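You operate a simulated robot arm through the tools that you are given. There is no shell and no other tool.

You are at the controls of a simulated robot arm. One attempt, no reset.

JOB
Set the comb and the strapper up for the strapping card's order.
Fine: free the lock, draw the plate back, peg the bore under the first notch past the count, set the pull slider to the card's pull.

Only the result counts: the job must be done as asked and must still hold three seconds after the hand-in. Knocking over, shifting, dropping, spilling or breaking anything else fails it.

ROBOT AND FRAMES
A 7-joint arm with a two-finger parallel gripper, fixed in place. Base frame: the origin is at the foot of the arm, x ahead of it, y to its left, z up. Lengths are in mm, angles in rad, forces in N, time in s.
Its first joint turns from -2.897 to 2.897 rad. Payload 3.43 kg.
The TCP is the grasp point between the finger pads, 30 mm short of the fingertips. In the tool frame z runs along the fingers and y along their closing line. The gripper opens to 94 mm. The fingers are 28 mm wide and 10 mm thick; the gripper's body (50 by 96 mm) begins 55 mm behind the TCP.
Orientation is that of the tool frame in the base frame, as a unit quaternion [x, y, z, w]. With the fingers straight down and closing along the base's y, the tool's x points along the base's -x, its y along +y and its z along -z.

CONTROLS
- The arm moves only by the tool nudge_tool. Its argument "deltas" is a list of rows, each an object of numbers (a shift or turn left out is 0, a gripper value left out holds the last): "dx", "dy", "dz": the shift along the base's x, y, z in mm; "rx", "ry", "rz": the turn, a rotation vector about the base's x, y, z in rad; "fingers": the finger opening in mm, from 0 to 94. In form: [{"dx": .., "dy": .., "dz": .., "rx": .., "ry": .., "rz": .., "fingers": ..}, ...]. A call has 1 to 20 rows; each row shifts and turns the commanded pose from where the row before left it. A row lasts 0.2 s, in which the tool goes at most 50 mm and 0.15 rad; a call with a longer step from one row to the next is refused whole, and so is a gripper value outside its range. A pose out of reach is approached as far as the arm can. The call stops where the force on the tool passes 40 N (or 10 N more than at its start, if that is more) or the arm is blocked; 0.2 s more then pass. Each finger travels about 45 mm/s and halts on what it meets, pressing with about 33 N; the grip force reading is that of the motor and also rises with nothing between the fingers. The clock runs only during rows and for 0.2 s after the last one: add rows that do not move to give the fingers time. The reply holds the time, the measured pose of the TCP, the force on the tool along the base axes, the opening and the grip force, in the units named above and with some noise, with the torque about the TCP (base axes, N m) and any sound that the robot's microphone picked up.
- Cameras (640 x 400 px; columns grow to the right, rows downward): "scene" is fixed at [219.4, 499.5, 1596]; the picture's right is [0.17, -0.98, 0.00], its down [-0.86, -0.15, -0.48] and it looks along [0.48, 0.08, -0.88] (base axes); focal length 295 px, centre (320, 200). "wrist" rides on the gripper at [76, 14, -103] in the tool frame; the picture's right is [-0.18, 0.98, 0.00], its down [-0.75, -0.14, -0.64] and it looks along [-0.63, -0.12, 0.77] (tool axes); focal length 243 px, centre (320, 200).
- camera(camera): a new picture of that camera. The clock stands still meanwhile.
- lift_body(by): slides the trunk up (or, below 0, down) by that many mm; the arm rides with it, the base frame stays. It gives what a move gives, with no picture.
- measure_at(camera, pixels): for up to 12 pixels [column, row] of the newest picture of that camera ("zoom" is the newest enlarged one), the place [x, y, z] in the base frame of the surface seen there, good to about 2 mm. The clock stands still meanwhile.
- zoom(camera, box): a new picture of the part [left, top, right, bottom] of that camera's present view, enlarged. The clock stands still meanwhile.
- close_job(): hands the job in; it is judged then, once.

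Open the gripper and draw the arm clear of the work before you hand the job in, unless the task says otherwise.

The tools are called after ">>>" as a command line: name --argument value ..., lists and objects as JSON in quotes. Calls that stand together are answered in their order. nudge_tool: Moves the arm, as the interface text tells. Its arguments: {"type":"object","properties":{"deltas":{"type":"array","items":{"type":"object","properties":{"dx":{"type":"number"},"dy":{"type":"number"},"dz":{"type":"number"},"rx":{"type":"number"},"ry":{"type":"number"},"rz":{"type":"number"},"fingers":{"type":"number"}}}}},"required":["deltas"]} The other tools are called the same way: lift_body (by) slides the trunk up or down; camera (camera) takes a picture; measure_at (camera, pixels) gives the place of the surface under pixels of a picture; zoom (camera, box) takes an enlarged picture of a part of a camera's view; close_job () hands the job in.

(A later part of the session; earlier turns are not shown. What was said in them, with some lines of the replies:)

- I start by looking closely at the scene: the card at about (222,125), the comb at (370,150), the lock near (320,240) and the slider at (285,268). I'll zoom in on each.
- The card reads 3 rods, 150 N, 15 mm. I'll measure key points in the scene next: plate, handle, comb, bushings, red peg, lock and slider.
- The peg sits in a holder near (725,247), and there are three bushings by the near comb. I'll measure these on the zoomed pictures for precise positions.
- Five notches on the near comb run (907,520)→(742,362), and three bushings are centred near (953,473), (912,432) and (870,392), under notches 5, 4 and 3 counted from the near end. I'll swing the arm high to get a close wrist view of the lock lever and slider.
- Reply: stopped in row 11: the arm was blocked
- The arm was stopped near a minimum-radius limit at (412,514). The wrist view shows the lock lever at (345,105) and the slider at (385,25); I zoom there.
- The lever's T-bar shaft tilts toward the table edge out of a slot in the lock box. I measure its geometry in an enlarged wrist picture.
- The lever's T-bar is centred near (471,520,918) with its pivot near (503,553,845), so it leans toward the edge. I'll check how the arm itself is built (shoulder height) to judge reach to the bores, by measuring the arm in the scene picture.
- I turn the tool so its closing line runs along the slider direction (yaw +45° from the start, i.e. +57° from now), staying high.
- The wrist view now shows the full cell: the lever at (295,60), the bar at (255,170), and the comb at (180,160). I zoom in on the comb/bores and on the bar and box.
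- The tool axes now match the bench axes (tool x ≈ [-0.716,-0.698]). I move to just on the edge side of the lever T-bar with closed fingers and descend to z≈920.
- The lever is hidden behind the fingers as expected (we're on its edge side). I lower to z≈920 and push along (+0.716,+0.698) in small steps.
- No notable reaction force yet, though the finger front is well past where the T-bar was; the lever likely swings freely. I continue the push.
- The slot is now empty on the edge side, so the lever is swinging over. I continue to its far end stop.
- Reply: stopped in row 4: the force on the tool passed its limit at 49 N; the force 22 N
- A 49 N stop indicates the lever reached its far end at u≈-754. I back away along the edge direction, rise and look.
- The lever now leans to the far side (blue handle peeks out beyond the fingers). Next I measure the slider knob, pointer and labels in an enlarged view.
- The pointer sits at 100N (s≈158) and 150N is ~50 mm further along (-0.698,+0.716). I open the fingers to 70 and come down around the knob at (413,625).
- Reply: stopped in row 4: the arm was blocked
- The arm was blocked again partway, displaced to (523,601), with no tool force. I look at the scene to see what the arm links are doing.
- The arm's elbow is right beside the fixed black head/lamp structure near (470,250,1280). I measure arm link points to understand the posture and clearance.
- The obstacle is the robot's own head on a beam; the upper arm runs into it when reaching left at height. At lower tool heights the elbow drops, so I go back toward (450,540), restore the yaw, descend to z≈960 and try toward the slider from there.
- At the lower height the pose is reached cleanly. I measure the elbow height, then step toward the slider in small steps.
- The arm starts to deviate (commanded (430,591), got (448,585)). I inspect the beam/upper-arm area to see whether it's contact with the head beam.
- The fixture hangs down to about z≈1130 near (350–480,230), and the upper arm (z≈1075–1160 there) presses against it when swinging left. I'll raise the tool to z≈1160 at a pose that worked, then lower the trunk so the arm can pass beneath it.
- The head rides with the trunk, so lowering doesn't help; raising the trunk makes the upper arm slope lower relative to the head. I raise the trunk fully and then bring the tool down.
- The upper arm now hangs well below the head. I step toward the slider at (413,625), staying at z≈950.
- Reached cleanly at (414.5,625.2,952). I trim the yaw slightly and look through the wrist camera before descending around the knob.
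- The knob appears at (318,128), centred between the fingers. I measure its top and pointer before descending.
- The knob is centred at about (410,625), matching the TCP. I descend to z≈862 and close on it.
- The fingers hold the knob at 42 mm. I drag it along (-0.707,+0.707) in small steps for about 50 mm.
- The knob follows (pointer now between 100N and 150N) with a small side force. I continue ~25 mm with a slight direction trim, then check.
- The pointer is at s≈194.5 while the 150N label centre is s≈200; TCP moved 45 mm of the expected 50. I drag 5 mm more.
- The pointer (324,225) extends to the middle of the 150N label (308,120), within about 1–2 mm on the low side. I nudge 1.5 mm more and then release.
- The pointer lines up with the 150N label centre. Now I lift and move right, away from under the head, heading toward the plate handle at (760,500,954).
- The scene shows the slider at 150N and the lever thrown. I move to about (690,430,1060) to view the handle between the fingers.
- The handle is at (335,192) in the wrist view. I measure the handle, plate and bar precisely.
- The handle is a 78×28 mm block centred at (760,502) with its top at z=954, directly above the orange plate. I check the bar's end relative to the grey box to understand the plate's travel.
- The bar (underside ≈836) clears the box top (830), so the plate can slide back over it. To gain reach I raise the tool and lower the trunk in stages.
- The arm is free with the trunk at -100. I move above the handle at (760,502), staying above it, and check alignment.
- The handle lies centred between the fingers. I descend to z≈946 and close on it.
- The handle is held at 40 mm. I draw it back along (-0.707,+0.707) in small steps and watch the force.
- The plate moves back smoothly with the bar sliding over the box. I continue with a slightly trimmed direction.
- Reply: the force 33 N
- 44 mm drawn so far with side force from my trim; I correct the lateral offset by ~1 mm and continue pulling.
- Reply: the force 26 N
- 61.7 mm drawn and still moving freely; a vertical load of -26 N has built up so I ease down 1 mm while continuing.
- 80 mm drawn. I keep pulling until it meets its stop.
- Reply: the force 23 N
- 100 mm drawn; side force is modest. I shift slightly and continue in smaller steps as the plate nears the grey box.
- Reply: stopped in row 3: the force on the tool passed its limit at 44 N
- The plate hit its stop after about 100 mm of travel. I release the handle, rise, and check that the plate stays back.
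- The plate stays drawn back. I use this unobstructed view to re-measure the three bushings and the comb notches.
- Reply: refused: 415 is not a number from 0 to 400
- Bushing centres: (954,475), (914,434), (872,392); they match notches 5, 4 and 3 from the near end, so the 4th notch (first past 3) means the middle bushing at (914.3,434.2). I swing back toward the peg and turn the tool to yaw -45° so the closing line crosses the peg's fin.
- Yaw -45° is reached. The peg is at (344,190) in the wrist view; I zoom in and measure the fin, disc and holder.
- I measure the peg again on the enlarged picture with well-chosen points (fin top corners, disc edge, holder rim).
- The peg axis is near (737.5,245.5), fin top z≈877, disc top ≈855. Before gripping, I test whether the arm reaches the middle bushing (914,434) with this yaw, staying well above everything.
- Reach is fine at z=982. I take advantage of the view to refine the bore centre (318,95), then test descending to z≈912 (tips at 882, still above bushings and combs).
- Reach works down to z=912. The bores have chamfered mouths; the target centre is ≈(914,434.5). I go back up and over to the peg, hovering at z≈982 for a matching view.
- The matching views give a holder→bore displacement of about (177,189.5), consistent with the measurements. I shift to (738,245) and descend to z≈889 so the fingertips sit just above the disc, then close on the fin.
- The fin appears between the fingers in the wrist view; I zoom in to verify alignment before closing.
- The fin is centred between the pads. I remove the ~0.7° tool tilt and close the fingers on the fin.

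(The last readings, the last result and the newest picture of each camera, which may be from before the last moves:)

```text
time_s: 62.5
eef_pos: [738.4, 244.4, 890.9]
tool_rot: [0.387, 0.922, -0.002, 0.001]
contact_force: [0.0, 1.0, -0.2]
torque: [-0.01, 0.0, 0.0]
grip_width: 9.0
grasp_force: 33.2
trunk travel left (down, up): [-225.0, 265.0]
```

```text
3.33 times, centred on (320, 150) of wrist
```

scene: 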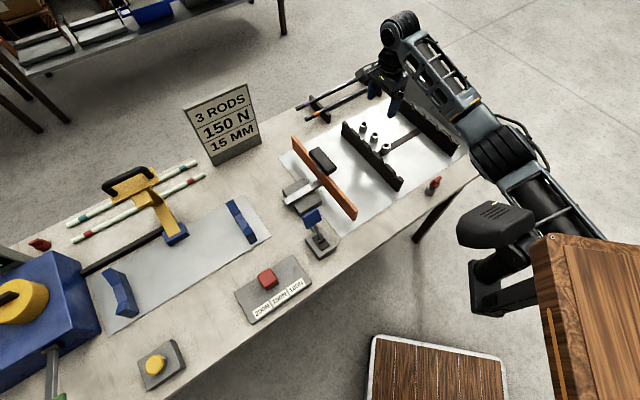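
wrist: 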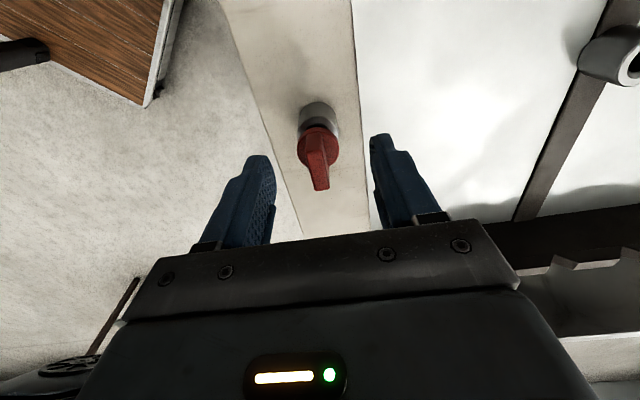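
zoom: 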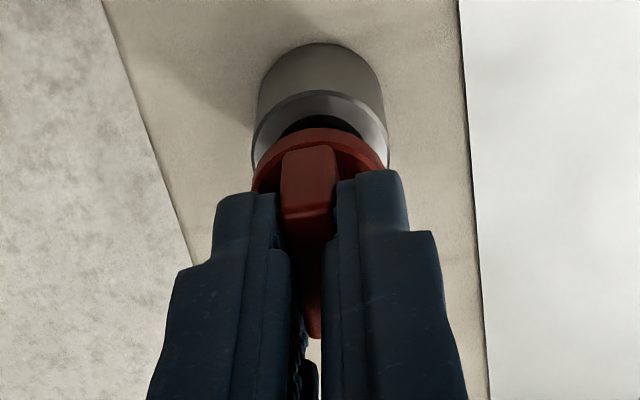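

Gripped the fin at 9 mm with little side load at (738.4,244.4,890.9). I lift straight up slowly.

>>> nudge_tool --deltas '[{"dz": 8}, {"dz": 10}, {"dz": 12}, {"dz": 15}, {"dz": 20}, {"dx": 0}]'

>>> camera --camera "wrist"

>>> zoom --camera "scene" --box '[390, 130, 486, 190]'

```text
time_s: 63.9
eef_pos: [738.8, 241.8, 955.7]
tool_rot: [0.386, 0.923, -0.001, 0.001]
contact_force: [0.3, -0.3, -0.9]
torque: [0.01, 0.01, 0.0]
grip_width: 9.1
grasp_force: 33.3
trunk travel left (down, up): [-225.0, 265.0]
```

```text
taken
```

wrist: 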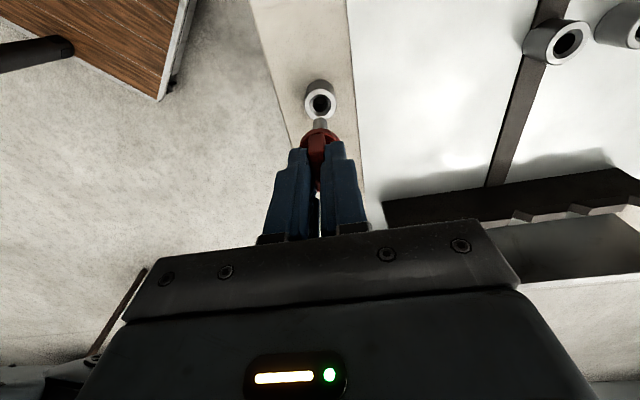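

```text
6.67 times, centred on (438, 160) of scene
```

zoom: 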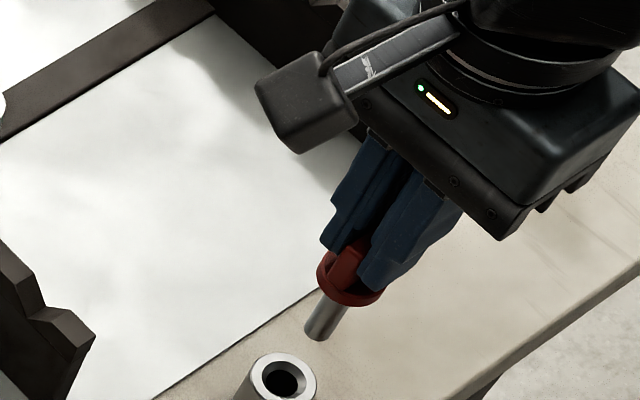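

The peg is out cleanly and the empty holder's ring is visible at (321,101). I take a couple of still readings to average noise and zoom on the ring for a reference pixel.

>>> nudge_tool --deltas '[{"dx": 0}]'

>>> nudge_tool --deltas '[{"dx": 0}]'

>>> zoom --camera "wrist" --box '[272, 60, 368, 120]'

>>> measure_at --camera "zoom" --pixels '[[240, 260], [410, 250], [325, 180], [325, 350], [320, 385], [290, 395], [345, 395]]'

```text
time_s: 64.3
eef_pos: [739.3, 243.4, 955.7]
tool_rot: [0.387, 0.922, -0.001, 0.001]
contact_force: [0.0, 0.0, -1.2]
torque: [-0.01, 0.01, -0.04]
grip_width: 9.3
grasp_force: 33.1
trunk travel left (down, up): [-225.0, 265.0]
```

```text
time_s: 64.7
eef_pos: [739.1, 243.4, 956.0]
tool_rot: [0.387, 0.922, -0.001, 0.001]
contact_force: [0.5, -0.4, 0.1]
torque: [0.0, 0.03, -0.05]
grip_width: 8.9
grasp_force: 33.1
trunk travel left (down, up): [-225.0, 265.0]
```

```text
6.67 times, centred on (320, 90) of wrist
```

zoom: 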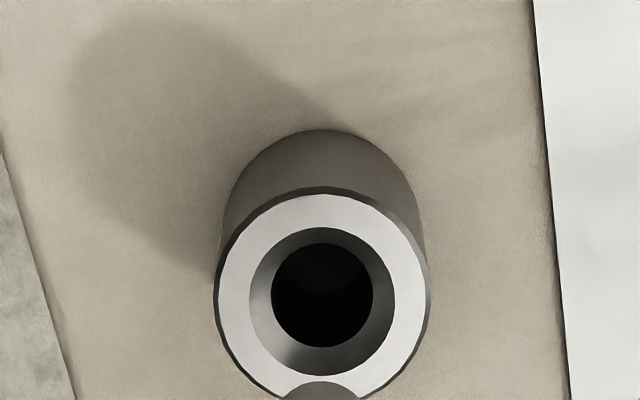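

```text
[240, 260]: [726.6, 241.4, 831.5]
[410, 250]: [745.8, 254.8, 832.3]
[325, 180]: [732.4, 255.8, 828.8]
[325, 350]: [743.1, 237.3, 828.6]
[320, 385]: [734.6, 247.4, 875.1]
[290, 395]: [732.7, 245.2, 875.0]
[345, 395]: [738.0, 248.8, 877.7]
```

The holder ring centre sits at zoom (322,298) for this pose, and the peg tip is at z≈875. I move by (177,189) to hover above the middle bushing at the same height and compare the same zoom box.

>>> nudge_tool --deltas '[{"dx": 20, "dy": 21}, {"dx": 25, "dy": 27}, {"dx": 27, "dy": 29}, {"dx": 27, "dy": 29}, {"dx": 27, "dy": 29}, {"dx": 26, "dy": 27}, {"dx": 15, "dy": 16}, {"dx": 10, "dy": 11}, {"dx": 0}, {"dx": 0}]'

>>> zoom --camera "wrist" --box '[272, 60, 368, 120]'

>>> camera --camera "wrist"

```text
time_s: 66.9
eef_pos: [914.9, 432.7, 955.2]
tool_rot: [0.386, 0.923, -0.001, 0.0]
contact_force: [-0.4, 0.1, -0.2]
torque: [-0.01, 0.02, 0.02]
grip_width: 8.8
grasp_force: 32.8
trunk travel left (down, up): [-225.0, 265.0]
```

```text
6.67 times, centred on (320, 90) of wrist
```

zoom: 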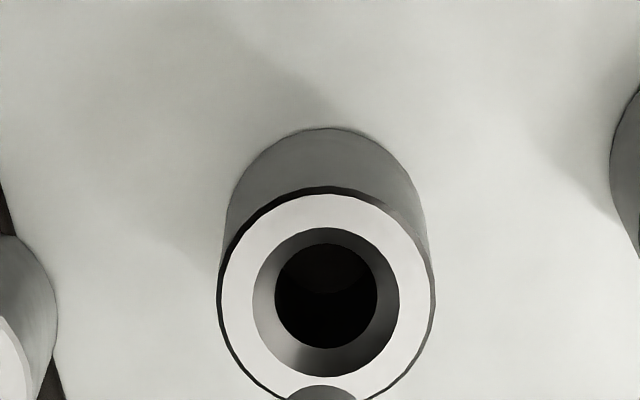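

```text
taken
```

wrist: 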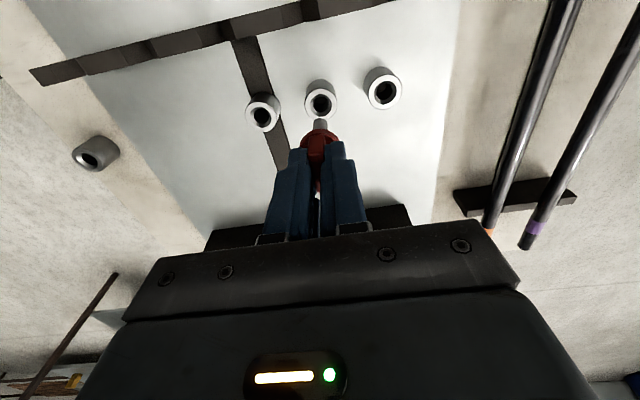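

The bore ring appears at (326,297), within 0.5 mm of the holder reference. I shift 0.4 mm right and descend 32 mm, then check just above the mouth.

>>> nudge_tool --deltas '[{"dx": 0.4, "dy": 0.3, "dz": -12}, {"dz": -12}, {"dz": -8}, {"dx": 0}, {"dx": 0}]'

>>> zoom --camera "wrist" --box '[272, 60, 368, 120]'

>>> zoom --camera "scene" --box '[340, 90, 436, 150]'

```text
time_s: 68.1
eef_pos: [915.1, 433.7, 922.1]
tool_rot: [0.387, 0.922, -0.001, 0.001]
contact_force: [0.1, -0.6, -1.0]
torque: [0.0, 0.02, -0.01]
grip_width: 9.0
grasp_force: 32.5
trunk travel left (down, up): [-225.0, 265.0]
```

```text
6.67 times, centred on (320, 90) of wrist
```

zoom: 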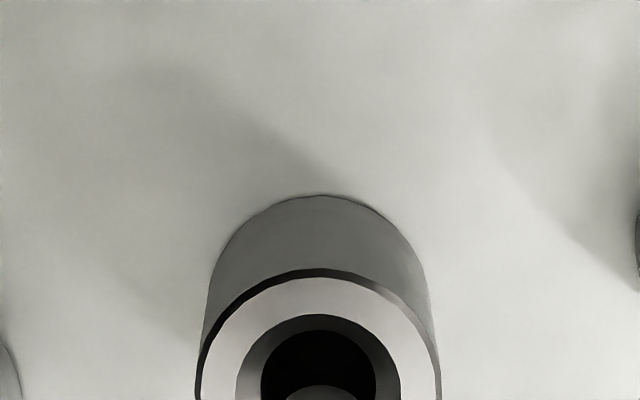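

```text
6.67 times, centred on (388, 120) of scene
```

zoom: 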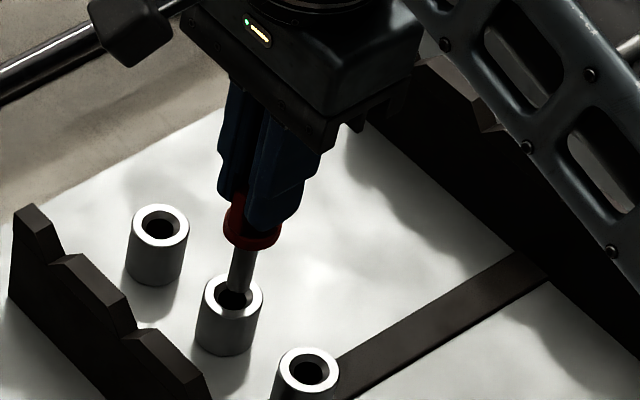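

The peg tip sits right over the middle bore's mouth in both views. I lower slowly into the bore.

>>> nudge_tool --deltas '[{"dz": -4}, {"dz": -4}, {"dz": -4}, {"dz": -4}, {"dx": 0}]'

>>> zoom --camera "scene" --box '[340, 90, 436, 150]'

```text
time_s: 69.3
eef_pos: [916.2, 434.1, 908.0]
tool_rot: [0.386, 0.922, -0.002, 0.0]
contact_force: [-4.6, 3.8, -0.3]
torque: [0.36, 0.32, -0.01]
grip_width: 9.2
grasp_force: 33.2
trunk travel left (down, up): [-225.0, 265.0]
```

```text
6.67 times, centred on (388, 120) of scene
```

zoom: 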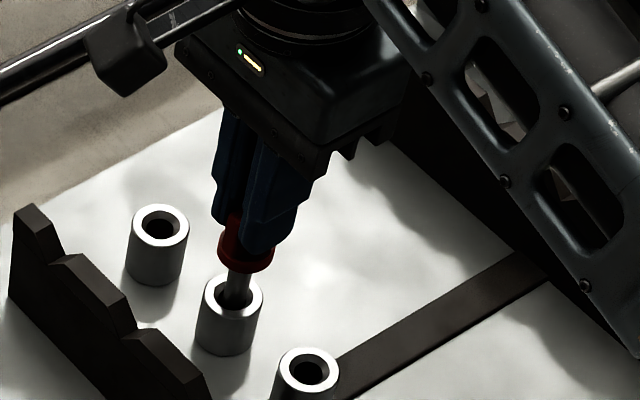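

The tip is inside the mouth (z≈827) with a light side force (-4.6,3.8), so I ease 0.5 mm that way and keep lowering.

>>> nudge_tool --deltas '[{"dx": -0.5, "dy": 0.4, "dz": -3}, {"dx": -0.2, "dy": 0.2, "dz": -3}, {"dz": -3}, {"dx": 0}]'

```text
time_s: 70.3
eef_pos: [914.5, 435.0, 898.0]
tool_rot: [0.387, 0.922, 0.0, 0.0]
contact_force: [0.7, -0.3, -0.6]
torque: [0.04, -0.02, -0.02]
grip_width: 9.3
grasp_force: 33.2
trunk travel left (down, up): [-225.0, 265.0]
```

Side force vanished at z=898. I lower the remaining ~7 mm to full seating in small steps.

>>> nudge_tool --deltas '[{"dz": -2}, {"dz": -2}, {"dz": -2}, {"dx": 0}]'

>>> zoom --camera "scene" --box '[340, 90, 436, 150]'

```text
time_s: 71.3
eef_pos: [915.5, 435.0, 891.3]
tool_rot: [0.386, 0.922, -0.002, 0.0]
contact_force: [0.6, 1.0, -0.9]
torque: [0.0, 0.01, -0.01]
grip_width: 9.0
grasp_force: 32.9
trunk travel left (down, up): [-225.0, 265.0]
```

```text
6.67 times, centred on (388, 120) of scene
```

zoom: 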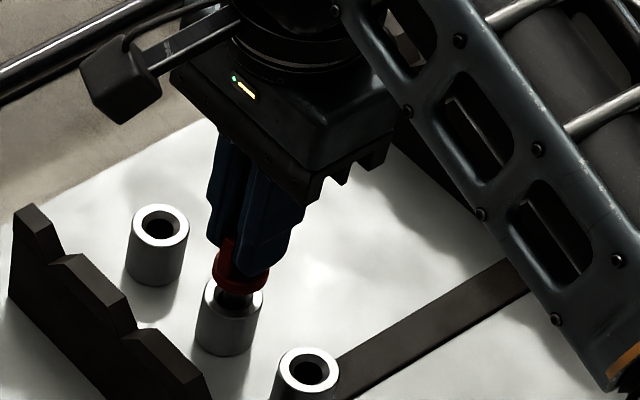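

At z=891 (same height as it sat in the holder) with no bottom contact felt yet. I lower a few more mm gently to find the bottom.

>>> nudge_tool --deltas '[{"dz": -1}, {"dz": -1}, {"dx": 0}]'

```text
time_s: 72.1
eef_pos: [915.2, 433.5, 892.1]
tool_rot: [0.385, 0.923, 0.0, 0.001]
contact_force: [0.3, -0.1, 4.3]
torque: [-0.01, -0.02, -0.02]
grip_width: 9.3
grasp_force: 33.0
trunk travel left (down, up): [-225.0, 265.0]
```

Bottom contact (fz≈4 N, z no longer dropping) – the peg is seated. I open the fingers and rise straight up.

>>> nudge_tool --deltas '[{"dx": 0, "fingers": 20}, {"dx": 0}, {"dx": 0, "fingers": 50}, {"dx": 0}, {"dx": 0}, {"dz": 15}, {"dz": 30}, {"dz": 40}, {"dz": 40}, {"dx": 0}]'

>>> camera --camera "wrist"

>>> zoom --camera "scene" --box '[330, 90, 458, 170]'

```text
time_s: 74.3
eef_pos: [912.6, 433.9, 1017.0]
tool_rot: [0.386, 0.923, -0.001, 0.001]
contact_force: [-0.1, 0.3, -0.1]
torque: [-0.01, 0.02, 0.01]
grip_width: 49.9
grasp_force: 0.1
trunk travel left (down, up): [-225.0, 265.0]
```

```text
taken
```

wrist: 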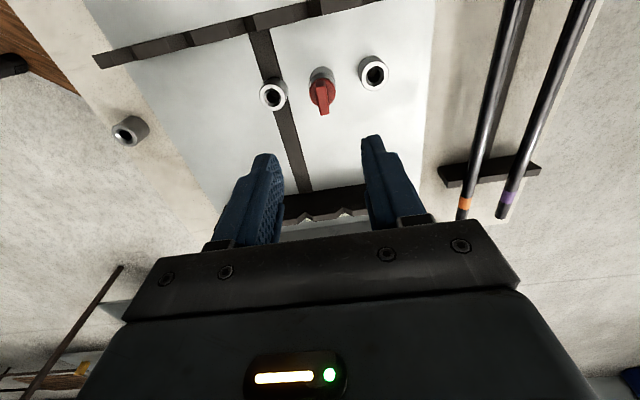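

```text
5.00 times, centred on (394, 130) of scene
```

zoom: 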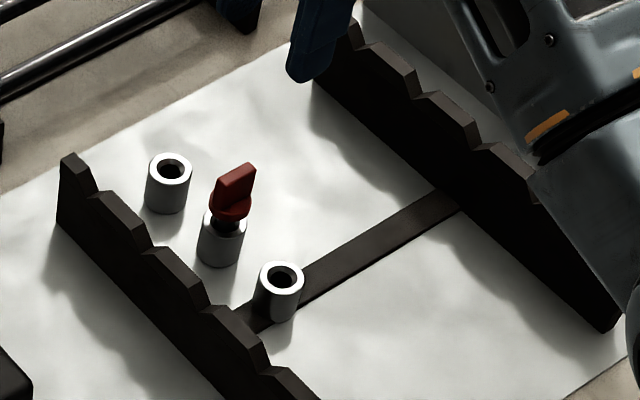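

The peg stands in the middle bore. I check its seated height, and retreat the arm so I can verify everything in the scene view.

>>> measure_at --camera "wrist" --pixels '[[322, 105], [322, 97], [312, 92], [333, 90], [320, 75], [273, 93], [374, 72]]'

>>> nudge_tool --deltas '[{"dx": -20, "dy": -20, "dz": 20}, {"dx": -30, "dy": -25, "dz": 20}, {"dx": -30, "dy": -25, "dz": 20}, {"dx": -30, "dy": -25, "dz": 20}, {"dx": -30, "dy": -25, "dz": 10}, {"dx": -30, "dy": -25}, {"dx": -30, "dy": -25}, {"dx": 0}]'

>>> camera --camera "scene"

>>> zoom --camera "scene" --box '[220, 110, 420, 235]'

>>> zoom --camera "scene" --box '[220, 190, 380, 330]'

```text
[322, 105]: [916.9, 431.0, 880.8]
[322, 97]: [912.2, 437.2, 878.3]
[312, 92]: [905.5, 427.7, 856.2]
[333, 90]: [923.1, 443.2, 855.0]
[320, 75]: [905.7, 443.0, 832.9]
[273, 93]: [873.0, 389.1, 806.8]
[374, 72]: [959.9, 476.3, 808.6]
```

```text
time_s: 76.1
eef_pos: [714.4, 266.1, 1107.1]
tool_rot: [0.386, 0.922, -0.001, 0.0]
contact_force: [0.5, -0.3, 0.0]
torque: [0.01, 0.01, -0.01]
grip_width: 50.0
grasp_force: 0.1
out of reach, approached as far as the arm can: row 1
trunk travel left (down, up): [-225.0, 265.0]
```

```text
taken
```

scene: 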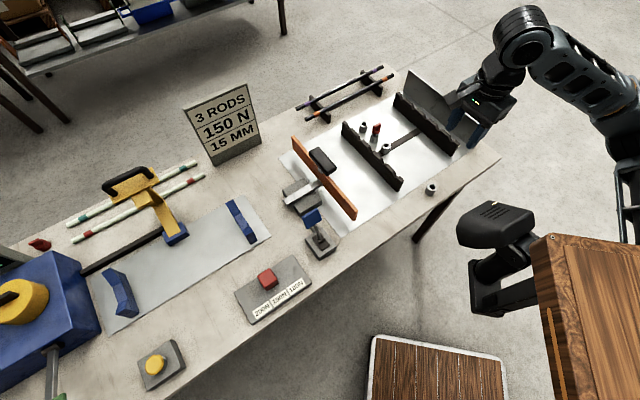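

```text
3.20 times, centred on (320, 172) of scene
```

zoom: 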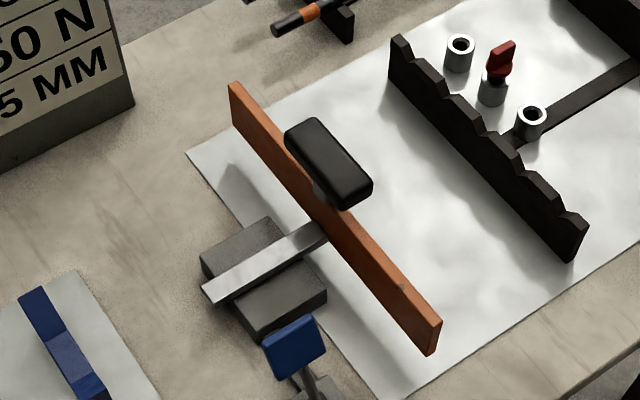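

```text
2.86 times, centred on (300, 260) of scene
```

zoom: 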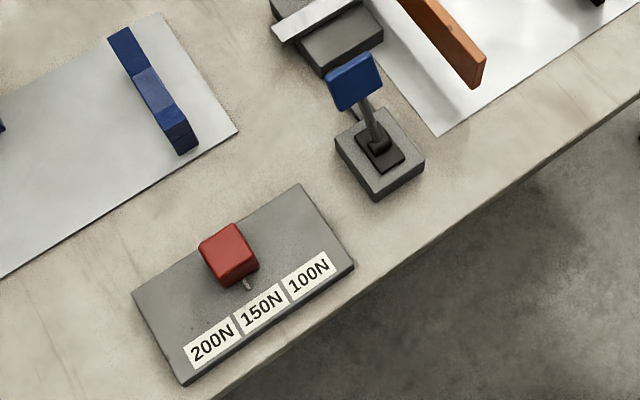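

All four elements look set. I do a last close check on the comb's notch count against the pegged bore, and on the slider pointer.

>>> zoom --camera "scene" --box '[330, 110, 426, 200]'

>>> zoom --camera "scene" --box '[236, 255, 316, 325]'

>>> measure_at --camera "zoom" --pixels '[[318, 185], [322, 192], [340, 248], [425, 185], [245, 310]]'

```text
4.44 times, centred on (378, 155) of scene
```

zoom: 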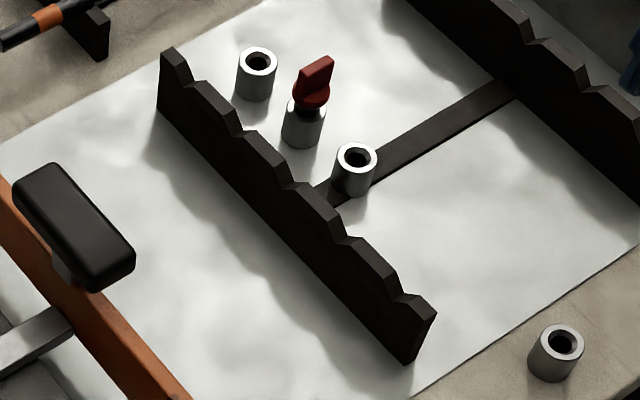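

```text
5.71 times, centred on (276, 290) of scene
```

zoom: 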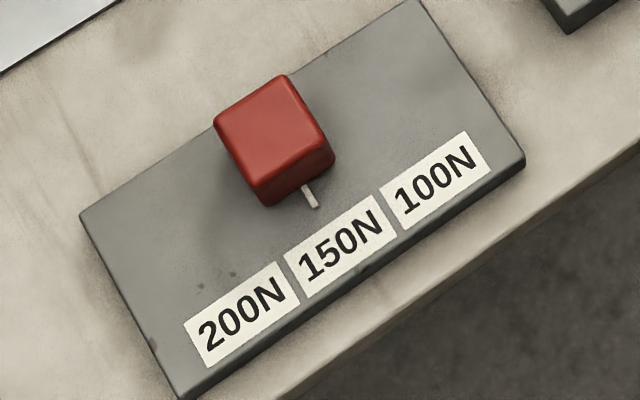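

```text
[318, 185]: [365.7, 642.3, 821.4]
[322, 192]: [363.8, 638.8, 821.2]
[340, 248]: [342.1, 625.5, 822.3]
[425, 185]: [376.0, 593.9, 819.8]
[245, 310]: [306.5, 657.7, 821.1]
```

Five notches are visible on the near comb with the peg under the 4th from the near end. I take a tighter zoom on the slider pointer to judge its offset from the 150N mark.

>>> zoom --camera "scene" --box '[264, 276, 312, 306]'

>>> measure_at --camera "zoom" --pixels '[[330, 165], [345, 195], [170, 380], [120, 285], [395, 255], [345, 150], [310, 120]]'

```text
13.33 times, centred on (288, 291) of scene
```

zoom: 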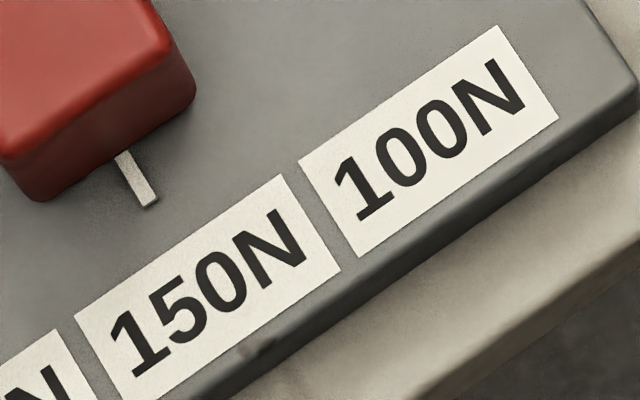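

```text
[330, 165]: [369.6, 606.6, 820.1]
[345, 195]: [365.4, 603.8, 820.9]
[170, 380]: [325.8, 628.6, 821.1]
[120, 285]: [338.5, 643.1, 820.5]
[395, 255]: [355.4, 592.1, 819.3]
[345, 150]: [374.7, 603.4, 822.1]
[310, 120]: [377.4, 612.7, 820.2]
```

The pointer is within about 1 mm of the 150N mark's centre line, the peg is seated, the plate is back and the lock is free. I open the gripper fully and draw the arm a little further clear.

>>> nudge_tool --deltas '[{"dx": -15, "dy": -20, "dz": 15, "fingers": 94}, {"dx": -15, "dy": -20, "dz": 15}, {"dx": -10, "dy": -10, "dz": 10}, {"dx": 0}, {"dx": 0}]'

>>> camera --camera "scene"

```text
time_s: 77.3
eef_pos: [675.1, 214.9, 1145.5]
tool_rot: [0.387, 0.922, -0.001, 0.0]
contact_force: [-0.3, 0.9, -0.8]
torque: [0.0, 0.02, 0.01]
grip_width: 93.9
grasp_force: 0.0
trunk travel left (down, up): [-225.0, 265.0]
```

```text
taken
```

scene: 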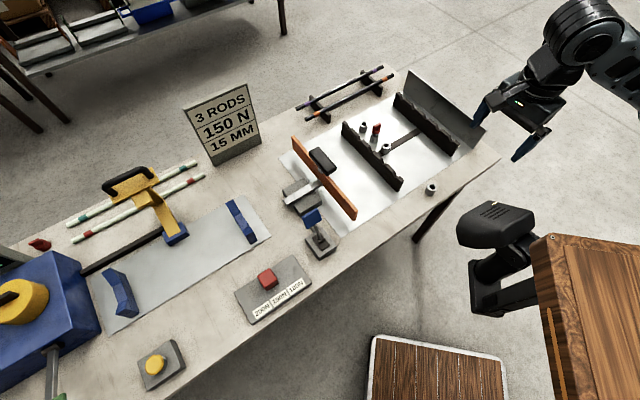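

The scene shows the lock lever thrown (312,220), the plate drawn back (325,178), the peg in the middle bore (376,132) and the slider at 150N (267,280). The arm is clear with the gripper open, so I hand the job in.

>>> close_job

```text
The job is handed in.
```

I set the comb and strapper up for the card's order (3 rods, 150 N) and handed the job in. The hand-in reply gave no verdict.

- **Lock:** I pushed the lever over to its far stop, and the plate then slid freely.
- **Plate:** I drew it back about 100 mm until it met its stop. It stayed there after I let go.
- **Peg:** It is seated in the middle of the three bores, under the fourth notch counted from the end nearest the robot. I counted from that end because from the other end the fourth notch has no bore. The peg sits at the same height as it did in its holder.
- **Pull slider:** It is on 150N. The pointer is about 1–2 mm past the middle of the label, toward 200N, and I left it there.

I did not use the card's third line, "15 MM", since none of the steps you listed called for it. In the last picture nothing else on the bench had moved, and the arm was clear with the gripper open.
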